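You operate a simulated robot arm through the tools that you are given. There is no shell and no other tool.

Carry out the task below with a simulated robot arm. There is one attempt and no reset: what you move stays moved.

Task
Anneal the clamped rod, let it cool and free it.
Fine: close the guard, hold the orange button till the joint is blue; when the glow is gone open guard and clamps; leave the rod lying there.

Only the result counts: the job must be done as asked and must still hold three seconds after the hand-in. Knocking over, shifting, dropping, spilling or breaking anything else fails it.

Robot
A 7-joint arm with a fingered hand, fixed in place. Base frame: the origin is at the foot of the arm, x ahead of it, y to its left, z up. Units: mm, rad, N and s.
With the tool pointing down near the work surface it reaches from about 100 to 360 mm from the base axis. Its first joint turns from -2.007 to 2.007 rad. Payload 5 kg.
Tool frame: the origin (TCP) lies between the finger pads and is the grasp point; the fingertips stand 32 mm ahead of it; z points along the fingers, y is the line along which they close. Largest opening 160 mm; the body of the gripper starts 89 mm behind the TCP. The gripper is a hand of 4 fingers: y runs from the thumb to the fingers, the wrist lies at [0, 0, -267] in the tool frame, and closing takes about 1.5 s.
Orientation is told as [roll, pitch, yaw] about the base's x, y, z axes, in that order, counted from this pose: with the fingers straight down and closing along the base's y, the tool's x points along the base's -x, its y along +y and its z along -z.

Tools
- The arm moves only by the tool jog_arm. Its arguments are lists of equal length, an entry for each row: "claw": the closure, from 0 (fully open) to 1 (shut); "xyz": the shift along the tool's x, y, z in mm, a list of three; "rotation": the turn, a rotation vector about the tool's x, y, z in rad, a list of three. In form: {"claw": [claw, ...], "xyz": [[x, y, z], ...], "rotation": [[rx, ry, rz], ...]}. A call has 1 to 20 rows; each row is the pose to reach, as a shift and turn from the pose commanded when the call began, along the tool's axes at that moment. Rows are played at 5 a second. More than 50 mm and 0.15 rad between two rows, or a gripper value outside its range, and nothing of the call is played. Where a pose cannot be reached the arm comes as near as it can. A force on the tool above 90 N (or 10 N above the force at the start of the call, whichever is more), or a blocked arm, ends the call early, and 0.2 s more pass. Each finger travels about 108 mm/s and halts on what it meets, pressing with about 28 N; the grip force reading is that of the motor and also rises with nothing between the fingers. The clock runs only during rows and for 0.2 s after the last one: add rows that repeat a pose to give the fingers time. The reply holds the time, the measured pose of the TCP, the force on the tool along the base axes, the opening and the grip force, in the units named above and with some noise, with the torque about the TCP (base axes, N m) and any sound that the robot's microphone picked up, and new pictures: "views" is both (left out), scene, wrist or none.
- Cameras (640 x 400 px; columns grow to the right, rows downward): "scene" is fixed at [239.6, -492.9, 1546.9]; the picture's right is [0.69, -0.72, 0.00], its down [-0.42, -0.40, -0.82] and it looks along [0.59, 0.56, -0.58] (base axes); focal length 266 px, centre (320, 200). "wrist" rides on the gripper at [80, -4, -114] in the tool frame; the picture's right is [0.05, 1.00, 0.00], its down [-0.82, 0.04, -0.58] and it looks along [-0.58, 0.03, 0.82] (tool axes); focal length 265 px, centre (320, 200). There is no depth. A picture from a camera that has moved, and an enlarged one, comes with that camera's place and axes in the base frame and with its lens. The place of the scene camera against the robot may be out by one fixed shift of up to 25 mm in any direction.
- raise_lower(by): slides the trunk up (or, below 0, down) by that many mm; the arm rides with it, the base frame stays. It gives what a move gives, with no picture.
- preshape(shape): the hand has 4 fingers and takes this shape, open, in about a second: jaw (thumb against the fingers, like two jaws); tri (thumb and two fingers); tip (a fingertip pinch); poke (one finger out to press); point (the index stretched); flat (the hand flat); cup (the hand cupped); fist (a fist). The gripper value then closes the fingers along that shape, each until it touches; the sizes above hold for jaw. It gives what a move gives, with no picture.
- inspect(camera, box): a new picture of the part [left, top, right, bottom] of that camera's present view, enlarged. The clock stands still meanwhile.
- finish_job(): hands the job in; it is judged then, once.

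Nothing tells you positions but the pictures and the camera data. Unless the task says otherwise, let go and move clear before handing in.

The tools are called as a command line: name --argument value ..., lists and objects as JSON in quotes. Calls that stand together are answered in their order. jog_arm: Moves the arm, as the interface text tells. Its arguments: {"type":"object","properties":{"claw":{"type":"array"},"xyz":{"type":"array"},"rotation":{"type":"array"},"views":{"type":"string","enum":["both","scene","wrist","none"]}},"required":["claw","xyz","rotation"]} The other tools are called the same way: raise_lower (by) slides the trunk up or down; preshape (shape) gives the hand a shape; inspect (camera, box) takes an enlarged picture of a part of a camera's view; finish_job () hands the job in.

At the start:

```text
time: 0.0
position: [494.2, 40.8, 1360.7]
tool_rot: [0.0, 0.0, 0.001]
contact_force: [-1.3, 0.5, 0.1]
moment: [-0.03, 0.0, 0.0]
width: 159.7
grasp_force: 0.1
shape: jaw
trunk travel left (down, up): [-900.0, 90.0]
```

scene: 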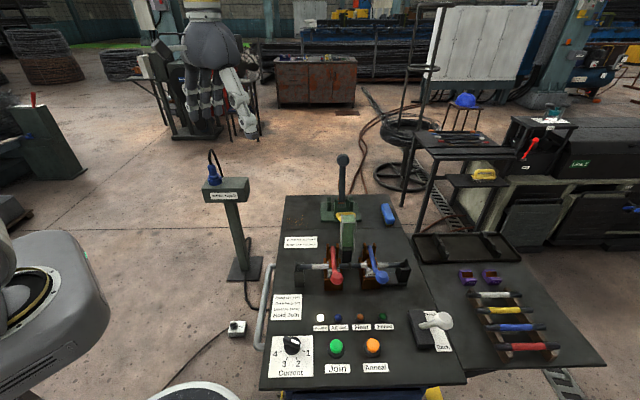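
wrist: 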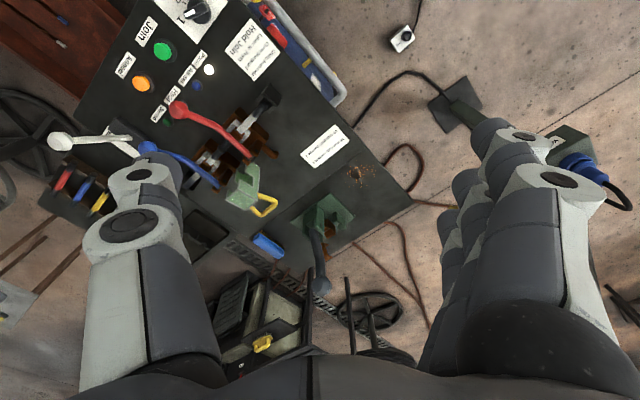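

I see a welding bench with a clamped rod, red and blue clamp levers, a green guard with a yellow handle, and the Join (green) and Anneal (orange) buttons. I'll enlarge the pictures first to read the labels.

inspect --camera "scene" --box '[250, 280, 470, 400]'

inspect --camera "scene" --box '[270, 190, 430, 300]'

inspect --camera "wrist" --box '[110, 0, 350, 150]'

inspect --camera "wrist" --box '[150, 80, 360, 300]'

```text
2.91 times, centred on (360, 340) of scene
camera zoom: at [239.6, -492.9, 1546.9], right [0.69, -0.72, 0.0], down [-0.42, -0.4, -0.82], along [0.59, 0.56, -0.58], focal length 775 px, centre (204, -207)
```

zoom: 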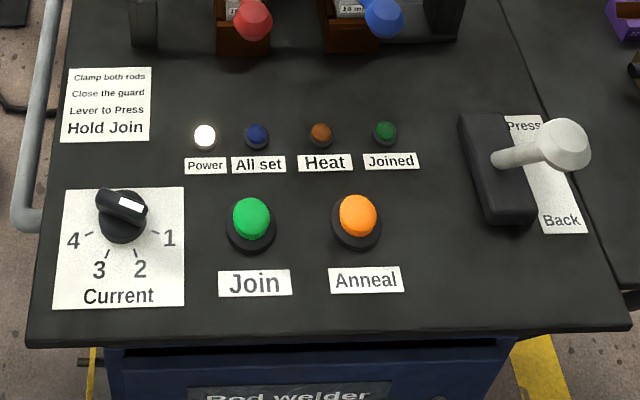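

```text
3.64 times, centred on (350, 245) of scene
camera zoom: at [239.6, -492.9, 1546.9], right [0.69, -0.72, 0.0], down [-0.42, -0.4, -0.82], along [0.59, 0.56, -0.58], focal length 969 px, centre (211, 36)
```

zoom: 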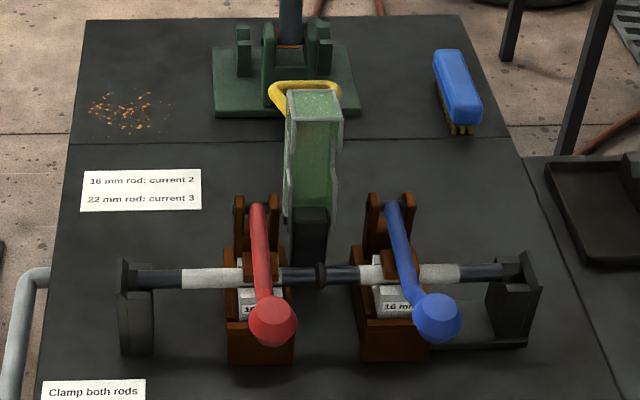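

```text
2.67 times, centred on (230, 75) of wrist
camera zoom: at [413.3, 37.2, 1474.4], right [-0.05, 1.0, 0.0], down [0.82, 0.04, 0.58], along [0.58, 0.03, -0.82], focal length 708 px, centre (560, 533)
```

zoom: 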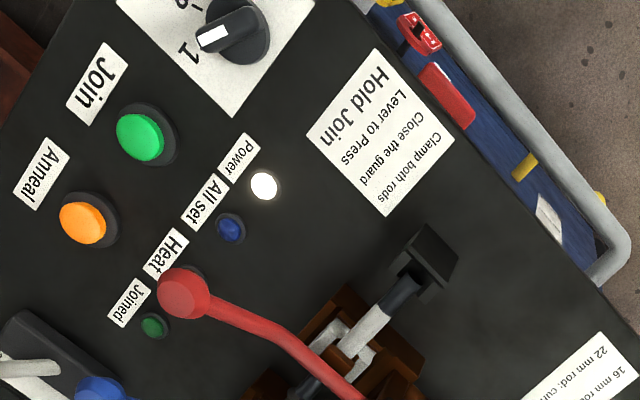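

```text
1.82 times, centred on (255, 190) of wrist
camera zoom: at [413.3, 37.2, 1474.4], right [-0.05, 1.0, 0.0], down [0.82, 0.04, 0.58], along [0.58, 0.03, -0.82], focal length 483 px, centre (438, 218)
```

zoom: 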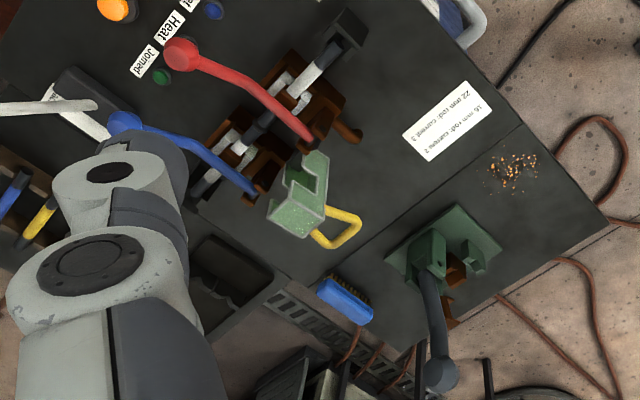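

The bench stands diagonal to me, with its operator side facing the scene camera. The orange button is roughly at (566,-362,840) and the rod joint near (705,-180,900). I'll turn the hand in line with the bench and move over it for a second wrist view.

jog_arm --claw '[0, 0, 0, 0, 0, 0, 0]' --xyz '[[0, -40, 0], [0, -80, 0], [0, -120, 0], [0, -160, 0], [0, -200, 0], [0, -240, 0], [0, -240, 0]]' --rotation '[[0, 0, -0.13], [0, 0, -0.26], [0, 0, -0.39], [0, 0, -0.52], [0, 0, -0.65], [0, 0, -0.77], [0, 0, -0.77]]'

```text
time: 1.8
position: [526.2, -130.0, 1312.5]
tool_rot: [0.062, 0.11, 0.927]
contact_force: [0.3, 0.2, -0.2]
moment: [0.01, 0.05, 0.0]
width: 159.8
grasp_force: 0.0
shape: jaw
out of reach, approached as far as the arm can: row 5, 6
trunk travel left (down, up): [-900.0, 90.0]
stopped in row 7: the arm was blocked; the commanded pose is now the measured one
camera wrist: at [494.8, -189.9, 1435.0], right [-0.82, 0.56, 0.07], down [0.52, 0.7, 0.49], along [0.23, 0.43, -0.87], focal length 265 px, centre (320, 200)
```

scene: 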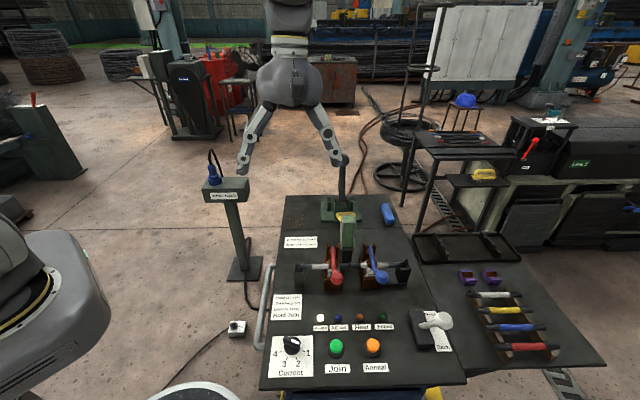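
wrist: 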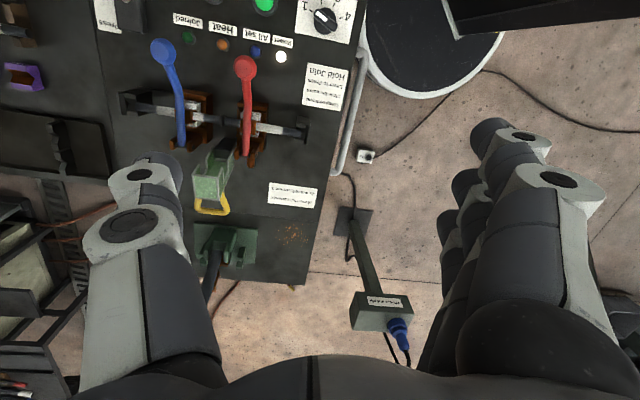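

The second view lets me triangulate. The red ball is at about (580,-225,958), the blue ball (659,-305,969), the guard handle (788,-75,981) and the power lamp (532,-206,816). The hand ran out of reach this high up, so I'll go lower and see whether that gains reach.

jog_arm --claw '[0, 0, 0, 0, 0]' --xyz '[[0, 0, 40], [0, 0, 80], [0, 0, 120], [0, 0, 150], [0, 0, 150]]' --rotation '[[0, 0, 0.05], [0, 0, 0.1], [0, 0, 0.14], [0, 0, 0.14], [0, 0, 0.14]]' --views "wrist"

```text
time: 3.0
position: [507.7, -135.3, 1166.0]
tool_rot: [0.043, 0.117, 0.786]
contact_force: [0.1, 1.1, -0.6]
moment: [-0.02, -0.04, -0.03]
width: 160.0
grasp_force: 0.0
shape: jaw
trunk travel left (down, up): [-900.0, 90.0]
camera wrist: at [466.4, -187.5, 1288.1], right [-0.74, 0.67, 0.05], down [0.61, 0.63, 0.48], along [0.29, 0.38, -0.88], focal length 265 px, centre (320, 200)
```

wrist: 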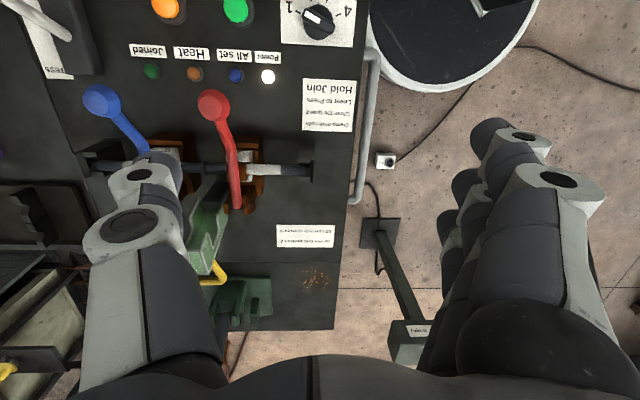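

Lower down the pose is reachable. Next I'll test reach out over the panel while straightening the hand.

jog_arm --claw '[0, 0, 0, 0, 0, 0]' --xyz '[[7, -35, 0], [14, -70, 0], [21, -105, 0], [28, -140, 0], [35, -177, 0], [35, -177, 0]]' --rotation '[[0.02, -0.04, 0], [0.03, -0.08, 0], [0.045, -0.12, 0], [0.045, -0.12, 0], [0.045, -0.12, 0], [0.045, -0.12, 0]]'

```text
time: 4.4
position: [607.7, -286.8, 1162.6]
tool_rot: [-0.003, -0.004, 0.785]
contact_force: [-0.3, 0.2, 0.3]
moment: [-0.02, -0.03, -0.02]
width: 160.2
grasp_force: 0.1
shape: jaw
trunk travel left (down, up): [-900.0, 90.0]
camera wrist: at [553.1, -344.8, 1277.2], right [-0.74, 0.67, 0.0], down [0.54, 0.61, 0.58], along [0.39, 0.43, -0.81], focal length 265 px, centre (320, 200)
```

scene: 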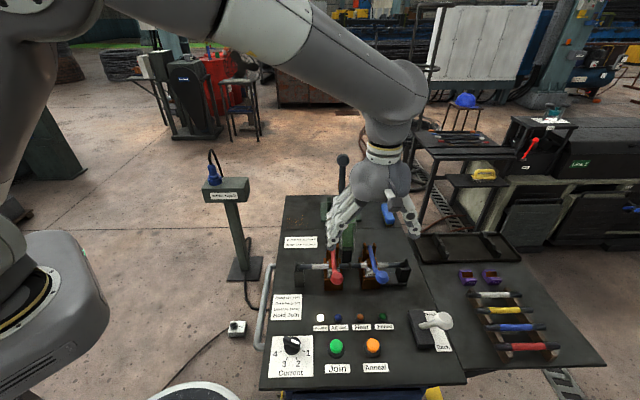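
wrist: 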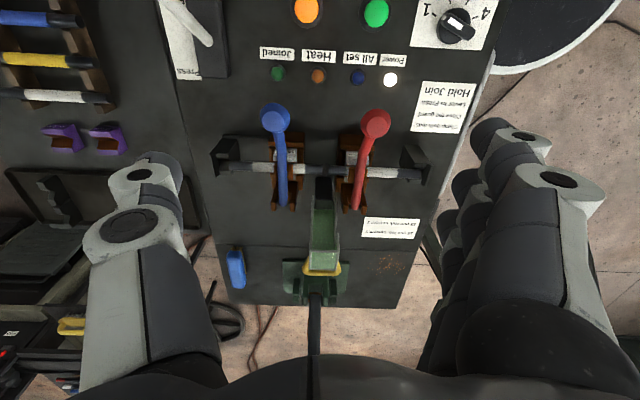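

Good reach here and a clear view. I'll enlarge it to measure the clamps, guard and buttons.

inspect --camera "wrist" --box '[200, 90, 440, 310]'

inspect --camera "wrist" --box '[150, 0, 500, 140]'

inspect --camera "wrist" --box '[270, 140, 390, 215]'

inspect --camera "scene" --box '[280, 230, 420, 310]'

```text
1.82 times, centred on (320, 200) of wrist
camera zoom: at [553.1, -344.8, 1277.2], right [-0.74, 0.67, 0.0], down [0.54, 0.61, 0.58], along [0.39, 0.43, -0.81], focal length 483 px, centre (320, 200)
```

zoom: 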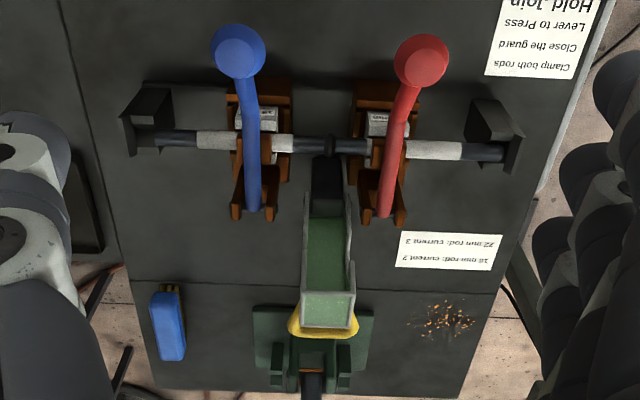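

```text
1.83 times, centred on (325, 70) of wrist
camera zoom: at [553.1, -344.8, 1277.2], right [-0.74, 0.67, 0.0], down [0.54, 0.61, 0.58], along [0.39, 0.43, -0.81], focal length 485 px, centre (311, 438)
```

zoom: 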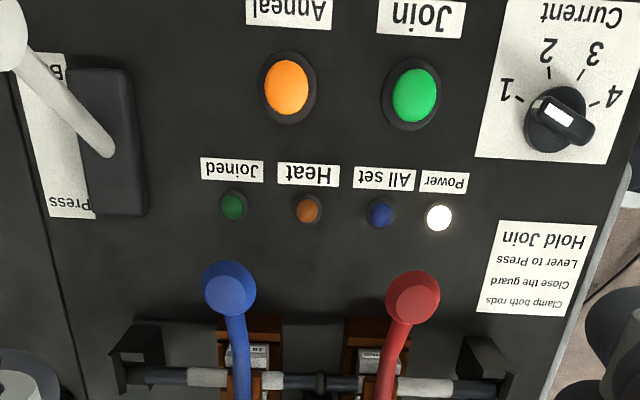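

```text
5.33 times, centred on (330, 178) of wrist
camera zoom: at [553.1, -344.8, 1277.2], right [-0.74, 0.67, 0.0], down [0.54, 0.61, 0.58], along [0.39, 0.43, -0.81], focal length 1416 px, centre (267, 320)
```

zoom: 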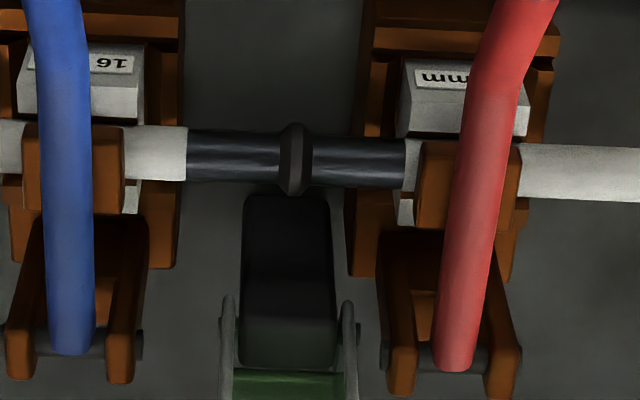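

```text
4.57 times, centred on (350, 270) of scene
camera zoom: at [239.6, -492.9, 1546.9], right [0.69, -0.72, 0.0], down [-0.42, -0.4, -0.82], along [0.59, 0.56, -0.58], focal length 1218 px, centre (183, -120)
```

zoom: 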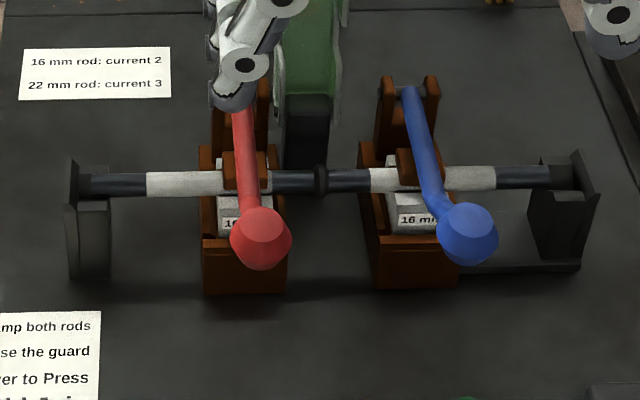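

The joint is near (695,-178,885). The orange button is near (565,-361,830), and the clamp levers pivot near (687,-110,927) and (773,-191,927), so they must swing up and back. The guard hinges behind the joint and must swing towards the operator. I'll test how far back I can reach with the tool down.

jog_arm --claw '[0, 0, 0, 0, 0, 0]' --xyz '[[-40, 0, 0], [-80, 0, 0], [-120, 0, 0], [-160, 0, 0], [-200, 0, 0], [-200, 0, 0]]' --rotation '[[0, 0, 0], [0, 0, 0], [0, 0, 0], [0, 0, 0], [0, 0, 0], [0, 0, 0]]'

```text
time: 5.8
position: [749.6, -147.0, 1162.2]
tool_rot: [-0.001, -0.004, 0.784]
contact_force: [-0.6, 0.4, 0.6]
moment: [0.03, -0.04, -0.01]
width: 159.9
grasp_force: 0.0
shape: jaw
trunk travel left (down, up): [-900.0, 90.0]
camera wrist: at [695.7, -205.6, 1276.0], right [-0.74, 0.67, 0.0], down [0.55, 0.6, 0.58], along [0.39, 0.43, -0.81], focal length 265 px, centre (320, 200)
```

scene: 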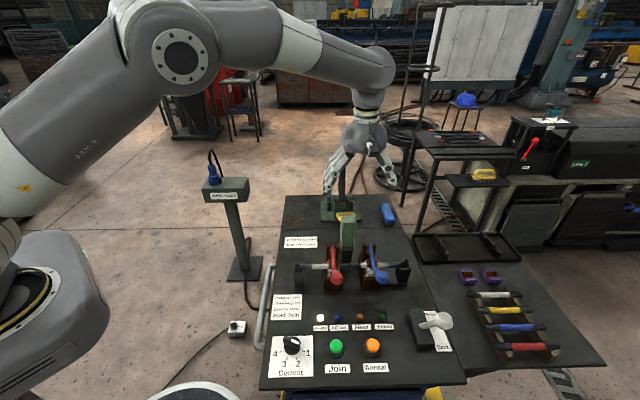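
wrist: 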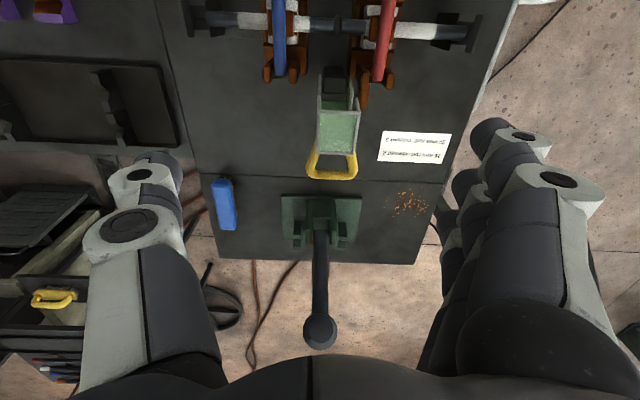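

Reach is ample here. I'll look closely at the guard and its handle.

inspect --camera "wrist" --box '[250, 50, 410, 200]'

inspect --camera "scene" --box '[310, 180, 400, 280]'

preshape --shape "tip"

inspect --camera "wrist" --box '[0, 0, 640, 400]'

```text
2.67 times, centred on (330, 125) of wrist
camera zoom: at [695.7, -205.6, 1276.0], right [-0.74, 0.67, 0.0], down [0.55, 0.6, 0.58], along [0.39, 0.43, -0.81], focal length 708 px, centre (293, 400)
```

zoom: 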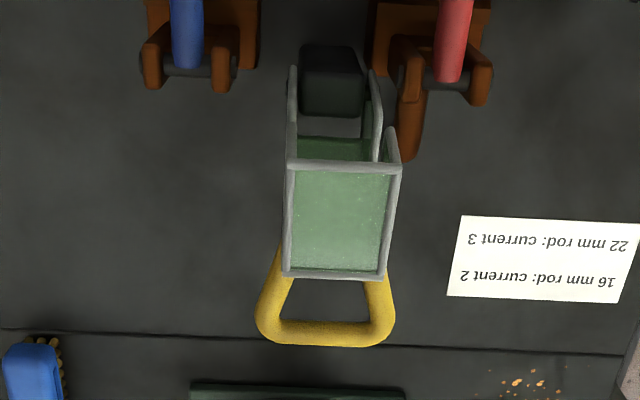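

```text
4.00 times, centred on (355, 230) of scene
camera zoom: at [239.6, -492.9, 1546.9], right [0.69, -0.72, 0.0], down [-0.42, -0.4, -0.82], along [0.59, 0.56, -0.58], focal length 1066 px, centre (180, 80)
```

zoom: 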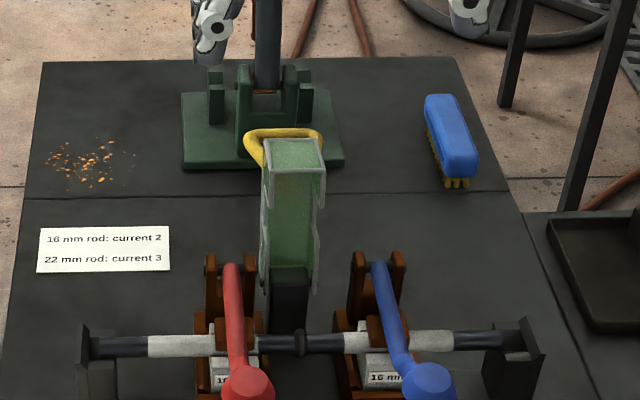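

```text
time: 6.7
position: [751.1, -145.6, 1160.8]
tool_rot: [-0.001, -0.002, 0.783]
contact_force: [0.3, -0.6, 0.3]
moment: [0.02, -0.01, 0.02]
width: 159.8
grasp_force: 0.0
shape: tip
trunk travel left (down, up): [-900.0, 90.0]
```

```text
1.00 times, centred on (320, 200) of wrist (not enlarged: the box is as wide or as high as the picture)
camera zoom: at [696.5, -204.5, 1275.6], right [-0.74, 0.67, 0.0], down [0.55, 0.61, 0.58], along [0.39, 0.43, -0.81], focal length 265 px, centre (320, 200)
```

zoom: 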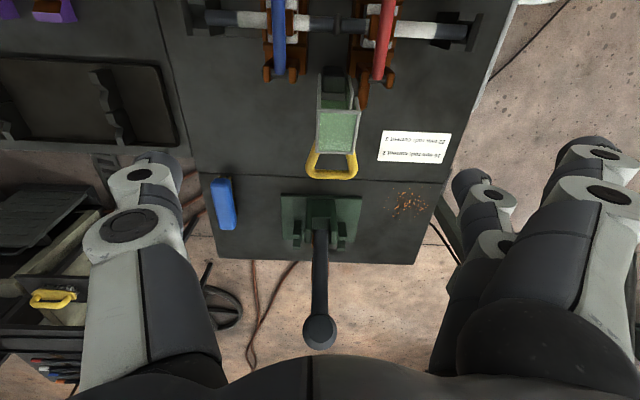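

The guard handle is a yellow loop about 70 mm wide at (800,-67,970). A single finger behind it can pull it forward. I'll try the poke shape and see where the finger ends up.

preshape --shape "poke"

inspect --camera "wrist" --box '[0, 0, 640, 400]'

inspect --camera "scene" --box '[300, 80, 440, 200]'

```text
time: 7.6
position: [751.1, -145.4, 1161.4]
tool_rot: [0.0, -0.004, 0.784]
contact_force: [1.8, 0.0, 0.5]
moment: [0.0, 0.01, -0.01]
width: 0.1
grasp_force: 0.0
shape: poke
trunk travel left (down, up): [-900.0, 90.0]
```

```text
1.00 times, centred on (320, 200) of wrist (not enlarged: the box is as wide or as high as the picture)
camera zoom: at [696.5, -204.5, 1275.6], right [-0.74, 0.67, 0.0], down [0.55, 0.61, 0.58], along [0.39, 0.43, -0.81], focal length 265 px, centre (320, 200)
```

zoom: 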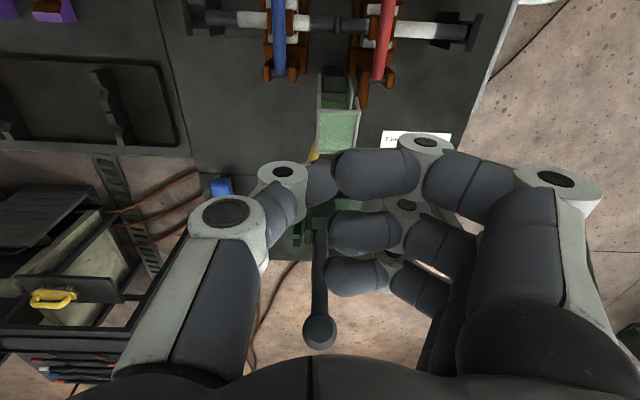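

```text
3.33 times, centred on (370, 140) of scene
camera zoom: at [239.6, -492.9, 1546.9], right [0.69, -0.72, 0.0], down [-0.42, -0.4, -0.82], along [0.59, 0.56, -0.58], focal length 888 px, centre (153, 400)
```

zoom: 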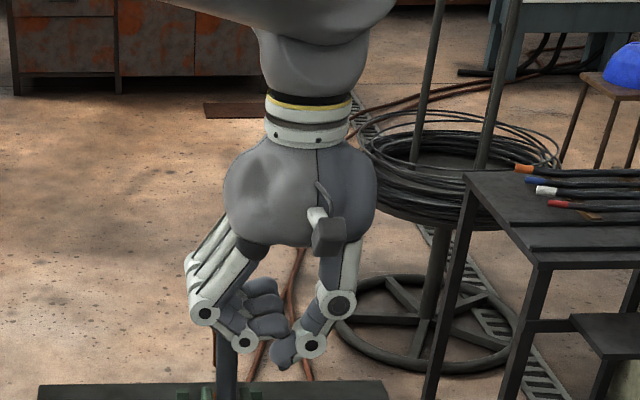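

The poke shape looks like a closed tripod of fingertips. I'll compare it with the point shape.

preshape --shape "point"

inspect --camera "wrist" --box '[0, 0, 640, 400]'

inspect --camera "scene" --box '[300, 80, 440, 200]'

```text
time: 8.5
position: [750.8, -144.7, 1161.6]
tool_rot: [-0.002, -0.004, 0.782]
contact_force: [-1.2, 0.4, -1.2]
moment: [0.03, -0.03, -0.01]
width: 152.1
grasp_force: 0.2
shape: point
trunk travel left (down, up): [-900.0, 90.0]
```

```text
1.00 times, centred on (320, 200) of wrist (not enlarged: the box is as wide or as high as the picture)
camera zoom: at [696.5, -204.5, 1275.6], right [-0.74, 0.67, 0.0], down [0.55, 0.61, 0.58], along [0.39, 0.43, -0.81], focal length 265 px, centre (320, 200)
```

zoom: 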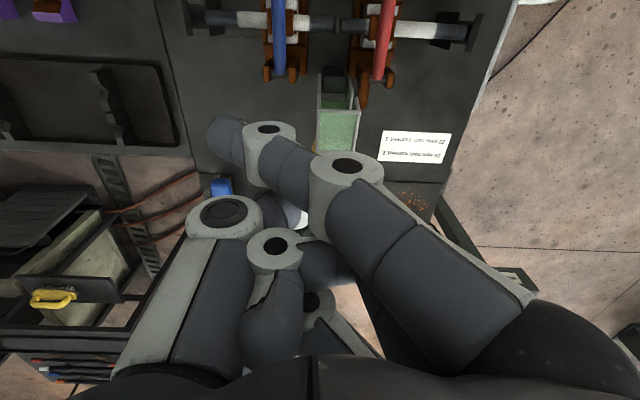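

```text
3.33 times, centred on (370, 140) of scene
camera zoom: at [239.6, -492.9, 1546.9], right [0.69, -0.72, 0.0], down [-0.42, -0.4, -0.82], along [0.59, 0.56, -0.58], focal length 888 px, centre (153, 400)
```

zoom: 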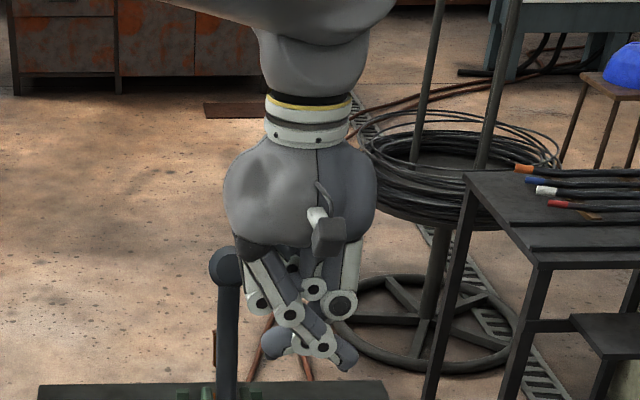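

Poke gives a closed thumb–index beak with its tip about 32 mm ahead of the TCP, and its front side makes a good paddle. I'll go back to that shape and move behind the guard handle, still high up.

preshape --shape "poke"

jog_arm --claw '[0, 0, 0, 0, 0]' --xyz '[[-40, 7, 0], [-80, 14, 0], [-110, 20, 0], [-130, 21, 0], [-130, 21, 0]]' --rotation '[[0, 0, 0], [0, 0, 0], [0, 0, 0], [0, 0, 0], [0, 0, 0]]'

```text
time: 9.4
position: [750.7, -145.8, 1160.3]
tool_rot: [-0.003, -0.002, 0.783]
contact_force: [-0.6, 0.2, -0.2]
moment: [0.01, 0.01, 0.0]
width: 0.1
grasp_force: 0.0
shape: poke
trunk travel left (down, up): [-900.0, 90.0]
```

```text
time: 10.6
position: [826.3, -39.4, 1162.6]
tool_rot: [-0.005, -0.004, 0.785]
contact_force: [-0.4, 0.0, -0.2]
moment: [0.01, 0.02, 0.02]
width: 0.0
grasp_force: 0.1
shape: poke
trunk travel left (down, up): [-900.0, 90.0]
camera wrist: at [772.3, -98.2, 1277.6], right [-0.74, 0.67, 0.0], down [0.55, 0.61, 0.58], along [0.39, 0.43, -0.81], focal length 265 px, centre (320, 200)
```

scene: 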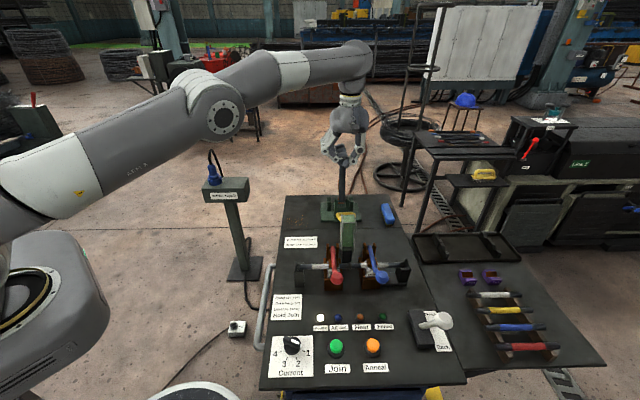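
wrist: 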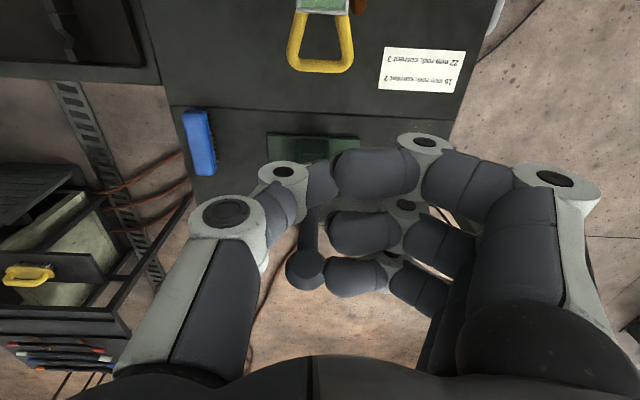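

The handle's back edge is about 20 mm ahead of the finger front. I'll back off a little more, then lower the trunk so the fingertip is beside the handle.

jog_arm --claw '[0, 0]' --xyz '[[-8, 0, 0], [-8, 0, 0]]' --rotation '[[0, 0, 0], [0, 0, 0]]' --views "none"

raise_lower --by -195

inspect --camera "wrist" --box '[0, 0, 640, 400]'

inspect --camera "scene" --box '[280, 130, 420, 280]'

```text
time: 11.2
position: [831.4, -27.9, 1162.0]
tool_rot: [-0.008, 0.002, 0.813]
contact_force: [-0.3, 0.8, 0.3]
moment: [0.02, -0.02, -0.02]
width: 0.3
grasp_force: 0.0
shape: poke
out of reach, approached as far as the arm can: row 1
trunk travel left (down, up): [-900.0, 90.0]
```

```text
time: 13.3
position: [830.6, -27.0, 968.2]
tool_rot: [-0.006, 0.001, 0.811]
contact_force: [0.0, 0.7, 0.2]
moment: [0.0, 0.0, -0.02]
width: 0.0
grasp_force: 0.0
shape: poke
trunk travel left (down, up): [-705.0, 285.0]
```

```text
1.00 times, centred on (320, 200) of wrist (not enlarged: the box is as wide or as high as the picture)
camera zoom: at [777.8, -87.4, 1082.7], right [-0.76, 0.65, -0.01], down [0.53, 0.62, 0.58], along [0.38, 0.43, -0.82], focal length 265 px, centre (320, 200)
```

zoom: 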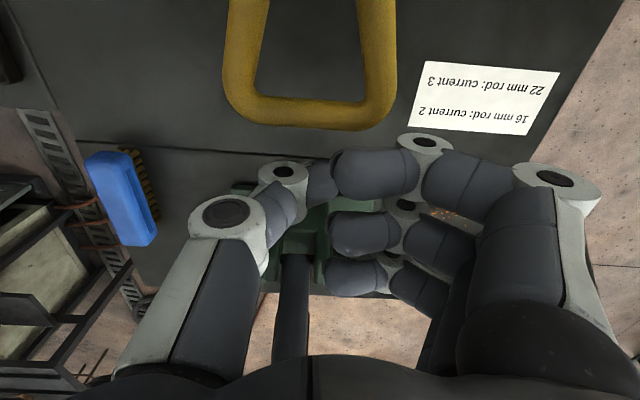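

```text
2.67 times, centred on (350, 205) of scene
camera zoom: at [239.6, -492.9, 1546.9], right [0.69, -0.72, 0.0], down [-0.42, -0.4, -0.82], along [0.59, 0.56, -0.58], focal length 711 px, centre (240, 187)
```

zoom: 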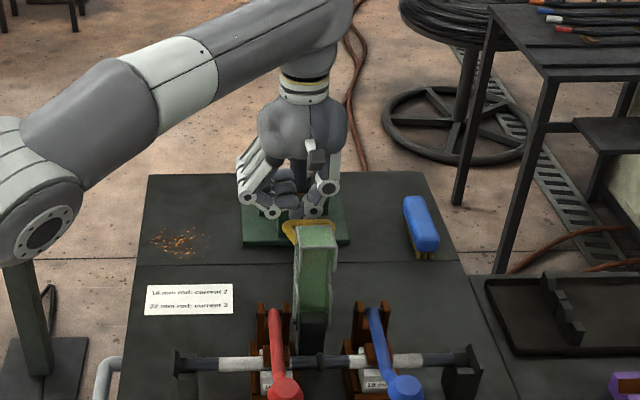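

The finger is behind the bar with about 27 mm of gap, and the TCP is at bar height. I'll pull the handle forward along its arc, about as far as upright.

jog_arm --claw '[0, 0, 0, 0, 0, 0, 0, 0, 0, 0]' --xyz '[[20, 0, 0], [31, 1, -1], [40, 1, -10], [48, 1, -18], [57, 1, -25], [66, 1, -31], [81, 2, -38], [96, 2, -44], [112, 2, -47], [129, 3, -48]]' --rotation '[[0, 0, 0], [0, 0, 0], [0, 0, 0], [0, 0, 0], [0, 0, 0], [0, 0, 0], [0, 0, 0], [0, 0, 0], [0, 0, 0], [0, 0, 0]]'

inspect --camera "scene" --box '[280, 180, 420, 300]'

```text
time: 15.5
position: [739.0, -120.0, 1016.9]
tool_rot: [-0.009, 0.002, 0.812]
contact_force: [0.0, -0.1, -0.8]
moment: [0.01, -0.03, 0.0]
width: 0.0
grasp_force: 0.1
shape: poke
trunk travel left (down, up): [-705.0, 285.0]
camera wrist: at [685.8, -180.1, 1130.9], right [-0.76, 0.65, -0.01], down [0.53, 0.62, 0.58], along [0.38, 0.43, -0.82], focal length 265 px, centre (320, 200)
```

scene: 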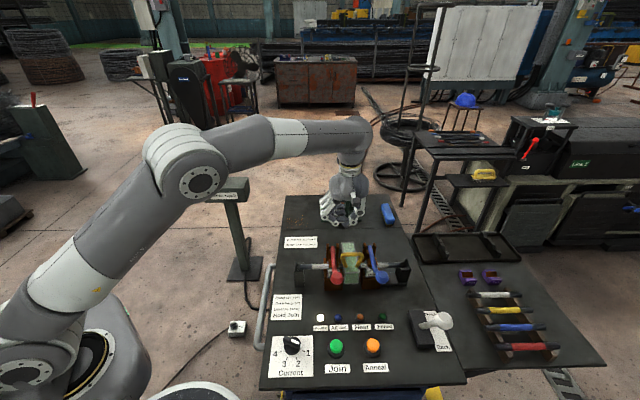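
wrist: 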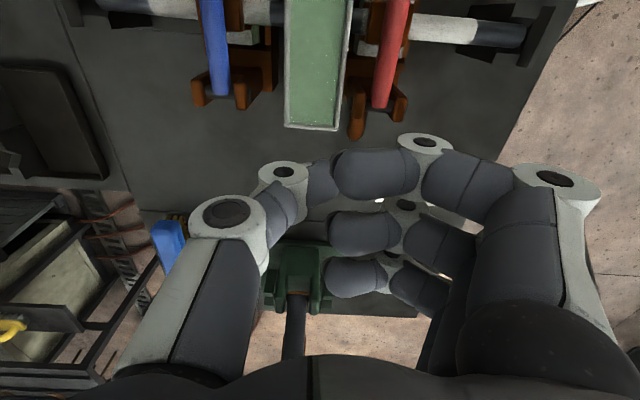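

```text
3.33 times, centred on (350, 240) of scene
camera zoom: at [239.6, -492.9, 1546.9], right [0.69, -0.72, 0.0], down [-0.42, -0.4, -0.82], along [0.59, 0.56, -0.58], focal length 888 px, centre (220, 67)
```

zoom: 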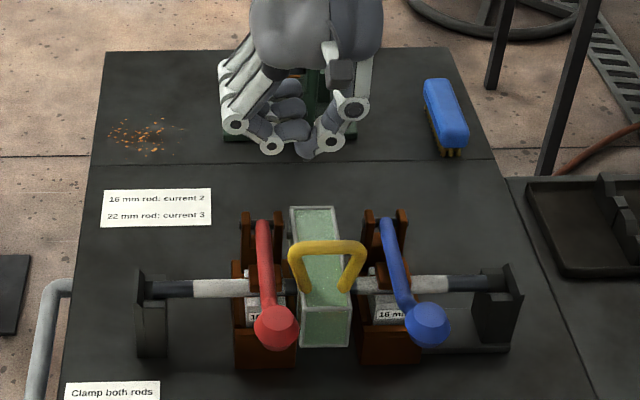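

The guard has swung closed over the joint. Next I'll rise and travel over the levers to a point above the orange button.

jog_arm --claw '[0, 0, 0, 0, 0, 0, 0, 0, 0, 0, 0]' --xyz '[[0, 0, -40], [0, 0, -80], [40, -5, -80], [80, -10, -80], [120, -15, -80], [160, -20, -80], [200, -25, -80], [240, -30, -80], [270, -34, -80], [294, -36, -80], [294, -36, -80]]' --rotation '[[0, 0, 0], [0, 0, 0.027], [0, 0, 0.027], [0, 0, 0.027], [0, 0, 0.027], [0, 0, 0.027], [0, 0, 0.027], [0, 0, 0.027], [0, 0, 0.027], [0, 0, 0.027], [0, 0, 0.027]]'

inspect --camera "scene" --box '[290, 220, 410, 310]'

```text
time: 17.9
position: [590.3, -325.6, 1097.2]
tool_rot: [-0.013, -0.002, 0.779]
contact_force: [-0.4, -0.7, -0.7]
moment: [0.06, 0.01, 0.01]
width: 0.2
grasp_force: 0.0
shape: poke
out of reach, approached as far as the arm can: row 9, 10, 11
trunk travel left (down, up): [-705.0, 285.0]
camera wrist: at [534.0, -384.0, 1212.0], right [-0.74, 0.67, -0.01], down [0.54, 0.61, 0.58], along [0.4, 0.42, -0.82], focal length 265 px, centre (320, 200)
```

scene: 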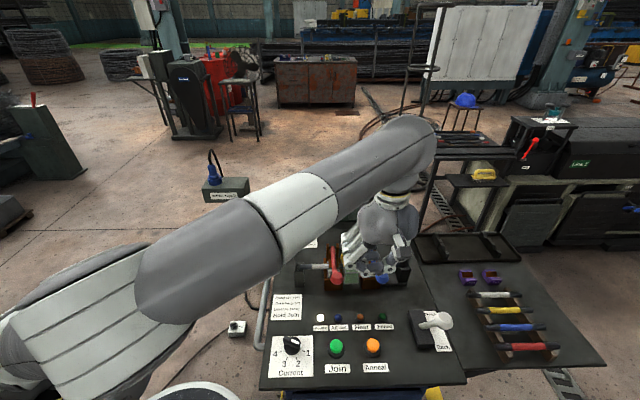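
wrist: 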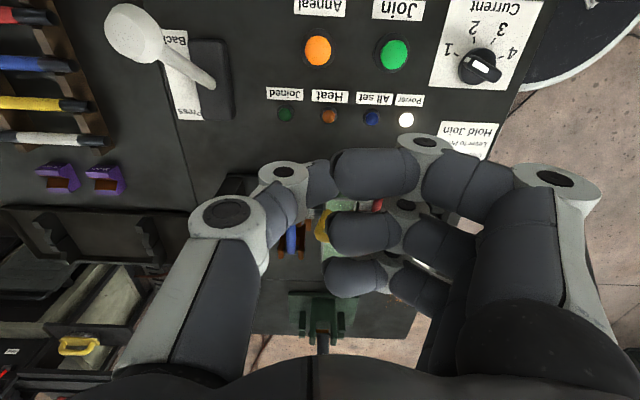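

```text
4.44 times, centred on (350, 265) of scene
camera zoom: at [239.6, -492.9, 1546.9], right [0.69, -0.72, 0.0], down [-0.42, -0.4, -0.82], along [0.59, 0.56, -0.58], focal length 1184 px, centre (187, -89)
```

zoom: 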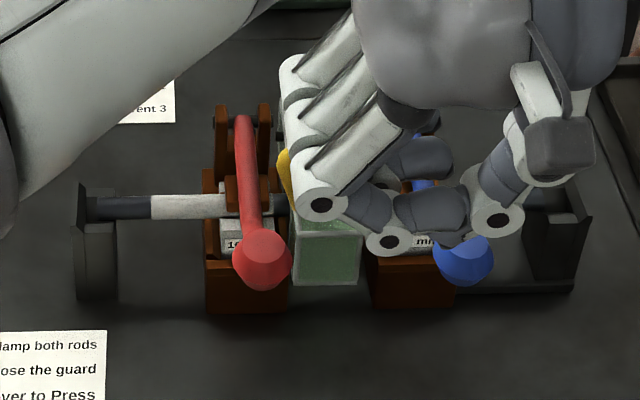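

It ran out of reach because the arm is still high relative to the trunk. I'll move on towards the button while descending.

jog_arm --claw '[0, 0, 0, 0, 0]' --xyz '[[10, -1, 25], [20, -2, 45], [32, -3, 60], [43, -3, 70], [43, -3, 70]]' --rotation '[[0, 0, 0], [0, 0, 0], [0, 0, 0], [0, 0, 0], [0, 0, 0]]'

```text
time: 19.1
position: [561.2, -357.4, 1024.6]
tool_rot: [-0.008, 0.001, 0.786]
contact_force: [0.0, -0.2, -0.1]
moment: [0.0, -0.04, 0.02]
width: 0.2
grasp_force: 0.0
shape: poke
trunk travel left (down, up): [-705.0, 285.0]
camera wrist: at [506.0, -415.1, 1140.2], right [-0.74, 0.67, -0.01], down [0.54, 0.61, 0.58], along [0.39, 0.42, -0.82], focal length 265 px, centre (320, 200)
```

scene: 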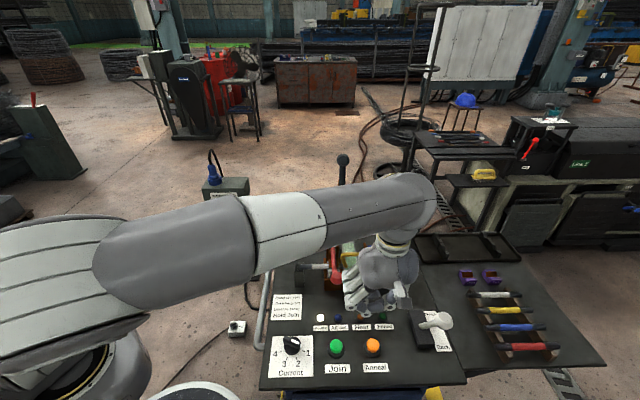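
wrist: 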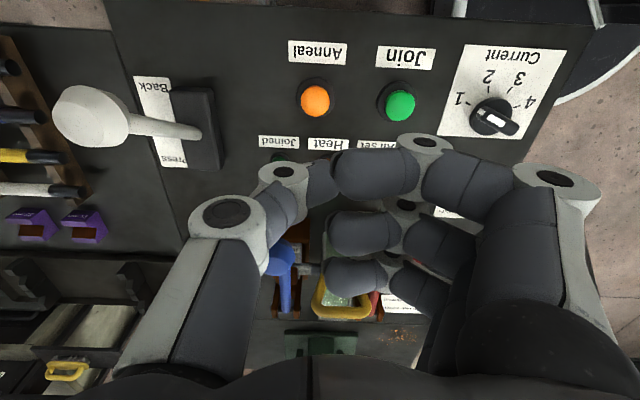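

The button is at (566,-362,830). I'll zoom in on the fingertip to line it up.

inspect --camera "wrist" --box '[240, 70, 440, 200]'

inspect --camera "scene" --box '[310, 220, 450, 360]'

```text
3.08 times, centred on (340, 135) of wrist
camera zoom: at [506.0, -415.1, 1140.2], right [-0.74, 0.67, -0.01], down [0.54, 0.61, 0.58], along [0.39, 0.42, -0.82], focal length 817 px, centre (258, 400)
```

zoom: 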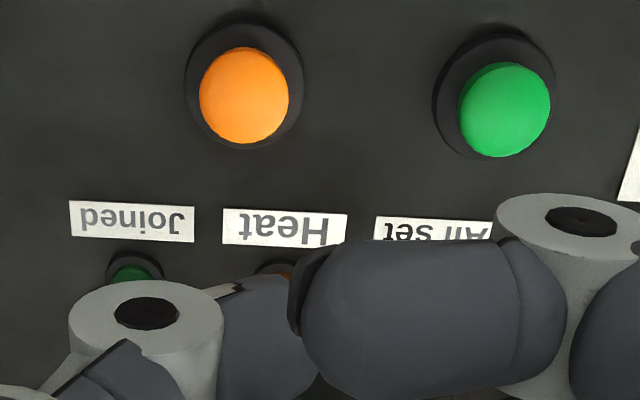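

```text
2.86 times, centred on (380, 290) of scene
camera zoom: at [239.6, -492.9, 1546.9], right [0.69, -0.72, 0.0], down [-0.42, -0.4, -0.82], along [0.59, 0.56, -0.58], focal length 762 px, centre (149, -57)
```

zoom: 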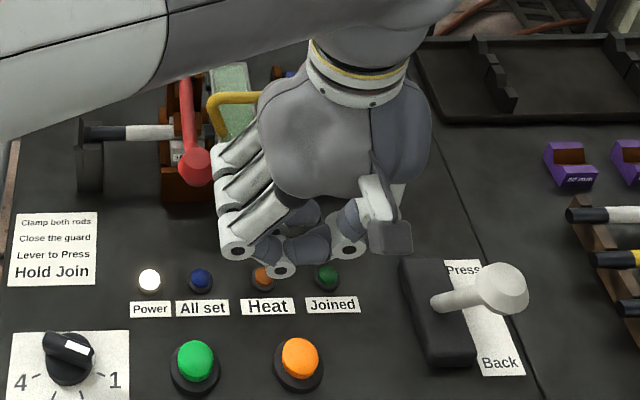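

I'll line the tip up over the button and lower with the trunk in stages.

jog_arm --claw '[0, 0]' --xyz '[[-2, -6.6, 0], [-2, -6.6, 0]]' --rotation '[[0, 0, 0], [0, 0, 0]]' --views "none"

raise_lower --by -100

inspect --camera "scene" --box '[270, 210, 470, 380]'

inspect --camera "wrist" --box '[0, 0, 640, 400]'

```text
time: 19.7
position: [568.3, -360.0, 1024.5]
tool_rot: [-0.006, 0.001, 0.786]
contact_force: [0.8, 0.1, 0.8]
moment: [-0.03, 0.0, -0.04]
width: 0.0
grasp_force: 0.0
shape: poke
trunk travel left (down, up): [-705.0, 285.0]
```

```text
time: 21.1
position: [567.9, -359.8, 924.4]
tool_rot: [-0.008, 0.0, 0.785]
contact_force: [1.4, -0.5, 0.8]
moment: [0.01, -0.01, 0.0]
width: 0.0
grasp_force: 0.0
shape: poke
trunk travel left (down, up): [-605.0, 385.0]
```

```text
2.35 times, centred on (370, 295) of scene
camera zoom: at [239.6, -492.9, 1546.9], right [0.69, -0.72, 0.0], down [-0.42, -0.4, -0.82], along [0.59, 0.56, -0.58], focal length 627 px, centre (202, -24)
```

zoom: 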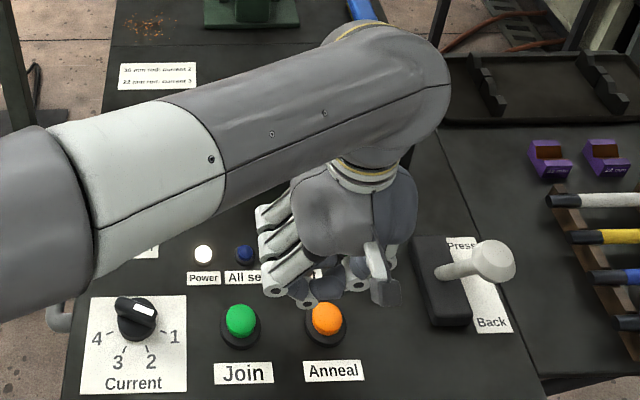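

```text
1.00 times, centred on (320, 200) of wrist (not enlarged: the box is as wide or as high as the picture)
camera zoom: at [512.6, -418.2, 1040.3], right [-0.74, 0.67, -0.01], down [0.54, 0.61, 0.58], along [0.39, 0.42, -0.82], focal length 265 px, centre (320, 200)
```

zoom: 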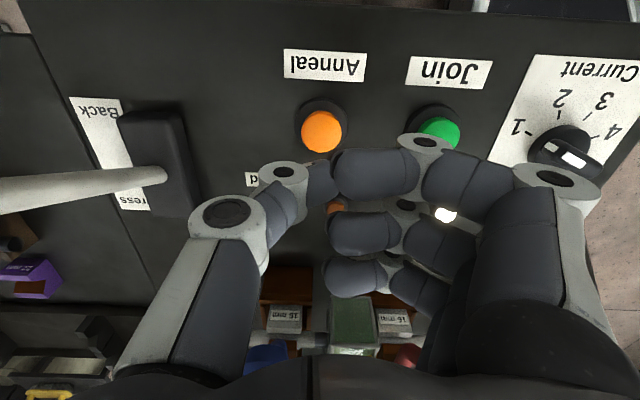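

The forearm hides the joint from the scene camera in this posture. Tilting the hand so the wrist leans left should clear the view while I press, so I'll tilt here, well above the panel.

jog_arm --claw '[0, 0, 0, 0, 0, 0]' --xyz '[[0, 0, 0], [0, 0, 0], [0, 0, 0], [0, 0, 0], [0, 0, 0], [0, 0, 0]]' --rotation '[[0.12, 0, 0], [0.24, 0, 0], [0.36, 0, 0], [0.48, 0, 0], [0.56, 0, 0], [0.56, 0, 0]]'

inspect --camera "scene" --box '[270, 210, 470, 380]'

```text
time: 22.5
position: [567.0, -360.5, 925.5]
tool_rot: [-0.569, 0.001, 0.786]
contact_force: [0.3, -0.2, -0.3]
moment: [0.02, 0.0, -0.01]
width: 0.0
grasp_force: 0.1
shape: poke
trunk travel left (down, up): [-605.0, 385.0]
camera wrist: at [469.0, -374.8, 1024.7], right [-0.63, 0.56, -0.54], down [0.33, 0.82, 0.46], along [0.7, 0.11, -0.7], focal length 265 px, centre (320, 200)
```

scene: 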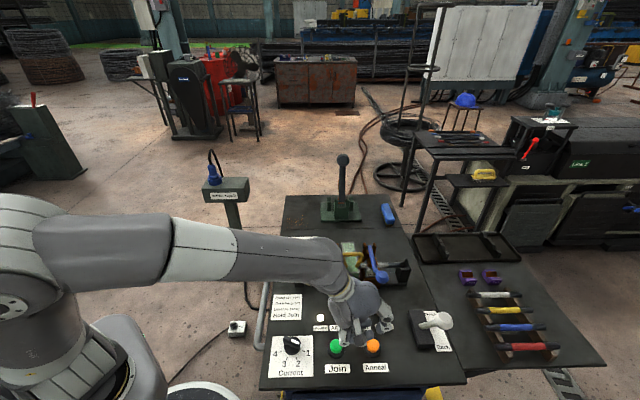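
wrist: 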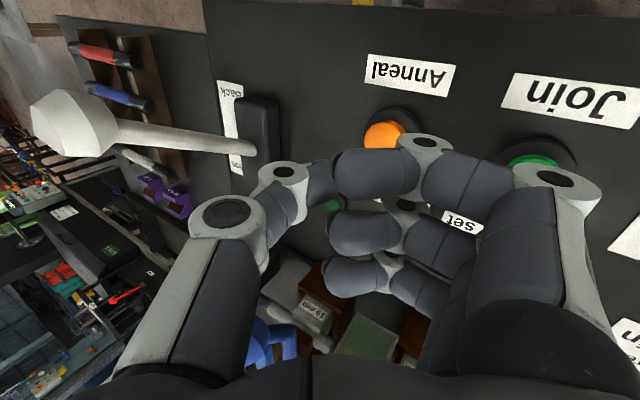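

```text
2.35 times, centred on (370, 295) of scene
camera zoom: at [239.6, -492.9, 1546.9], right [0.69, -0.72, 0.0], down [-0.42, -0.4, -0.82], along [0.59, 0.56, -0.58], focal length 627 px, centre (202, -24)
```

zoom: 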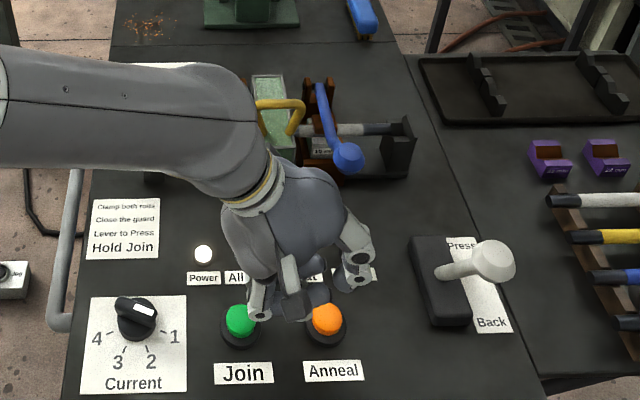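

The guard is coming into view and the tip is above the button. I'll lower most of the way with the trunk.

raise_lower --by -40

inspect --camera "scene" --box '[310, 310, 410, 370]'

inspect --camera "scene" --box '[320, 230, 420, 300]'

inspect --camera "wrist" --box '[300, 60, 520, 220]'

```text
time: 23.3
position: [567.3, -360.1, 886.1]
tool_rot: [-0.566, 0.001, 0.786]
contact_force: [-0.2, 0.4, 0.4]
moment: [0.0, 0.01, -0.01]
width: 0.0
grasp_force: 0.0
shape: poke
trunk travel left (down, up): [-565.0, 425.0]
```

```text
6.40 times, centred on (360, 340) of scene
camera zoom: at [239.6, -492.9, 1546.9], right [0.69, -0.72, 0.0], down [-0.42, -0.4, -0.82], along [0.59, 0.56, -0.58], focal length 1706 px, centre (64, -696)
```

zoom: 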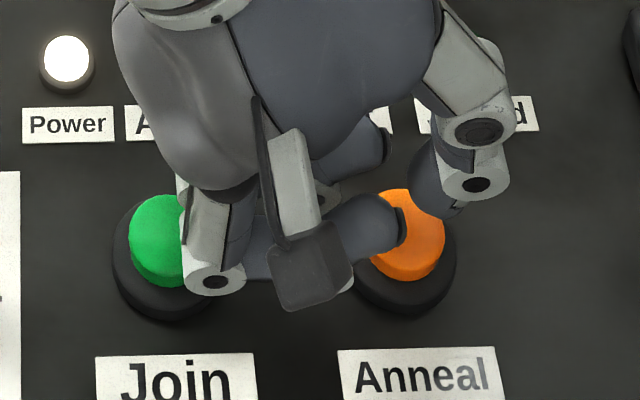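

```text
5.71 times, centred on (370, 265) of scene
camera zoom: at [239.6, -492.9, 1546.9], right [0.69, -0.72, 0.0], down [-0.42, -0.4, -0.82], along [0.59, 0.56, -0.58], focal length 1523 px, centre (34, -171)
```

zoom: 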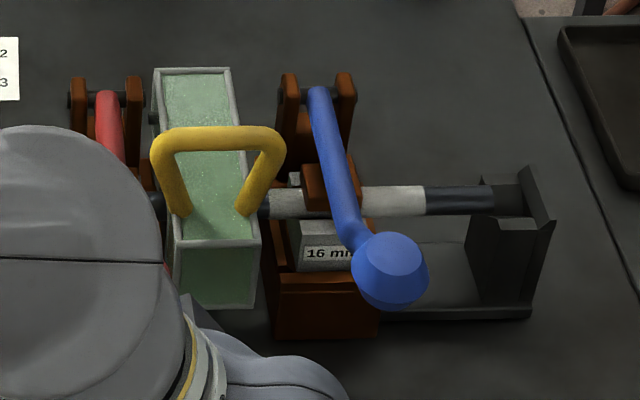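

```text
2.50 times, centred on (410, 140) of wrist
camera zoom: at [469.1, -374.8, 984.8], right [-0.63, 0.56, -0.54], down [0.33, 0.82, 0.46], along [0.7, 0.11, -0.71], focal length 664 px, centre (95, 350)
```

zoom: 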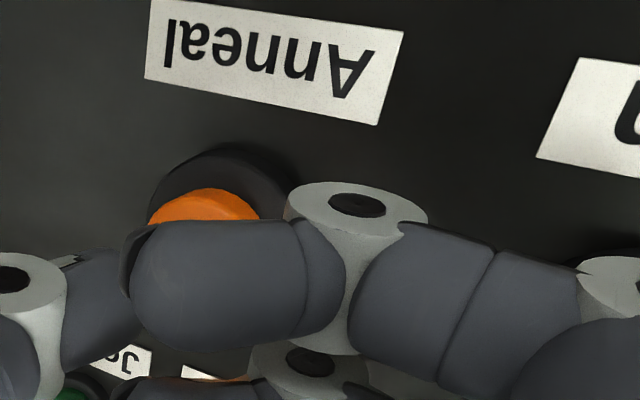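

The scene camera now sees the guard clearly and the index finger lies over the orange cap. I'll ease down in small steps.

jog_arm --claw '[0, 0]' --xyz '[[0, 2.1, 3.4], [0, 4.3, 6.8]]' --rotation '[[0, 0, 0], [0, 0, 0]]' --views "none"

inspect --camera "scene" --box '[310, 310, 410, 370]'

```text
time: 23.9
position: [566.5, -357.6, 877.7]
tool_rot: [-0.568, 0.002, 0.786]
contact_force: [-0.1, -0.1, 0.1]
moment: [-0.01, -0.02, 0.0]
width: 0.0
grasp_force: 0.0
shape: poke
trunk travel left (down, up): [-565.0, 425.0]
```

```text
6.40 times, centred on (360, 340) of scene
camera zoom: at [239.6, -492.9, 1546.9], right [0.69, -0.72, 0.0], down [-0.42, -0.4, -0.82], along [0.59, 0.56, -0.58], focal length 1706 px, centre (64, -696)
```

zoom: 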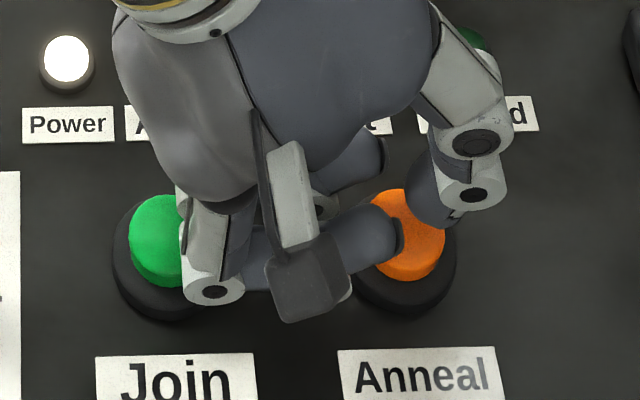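

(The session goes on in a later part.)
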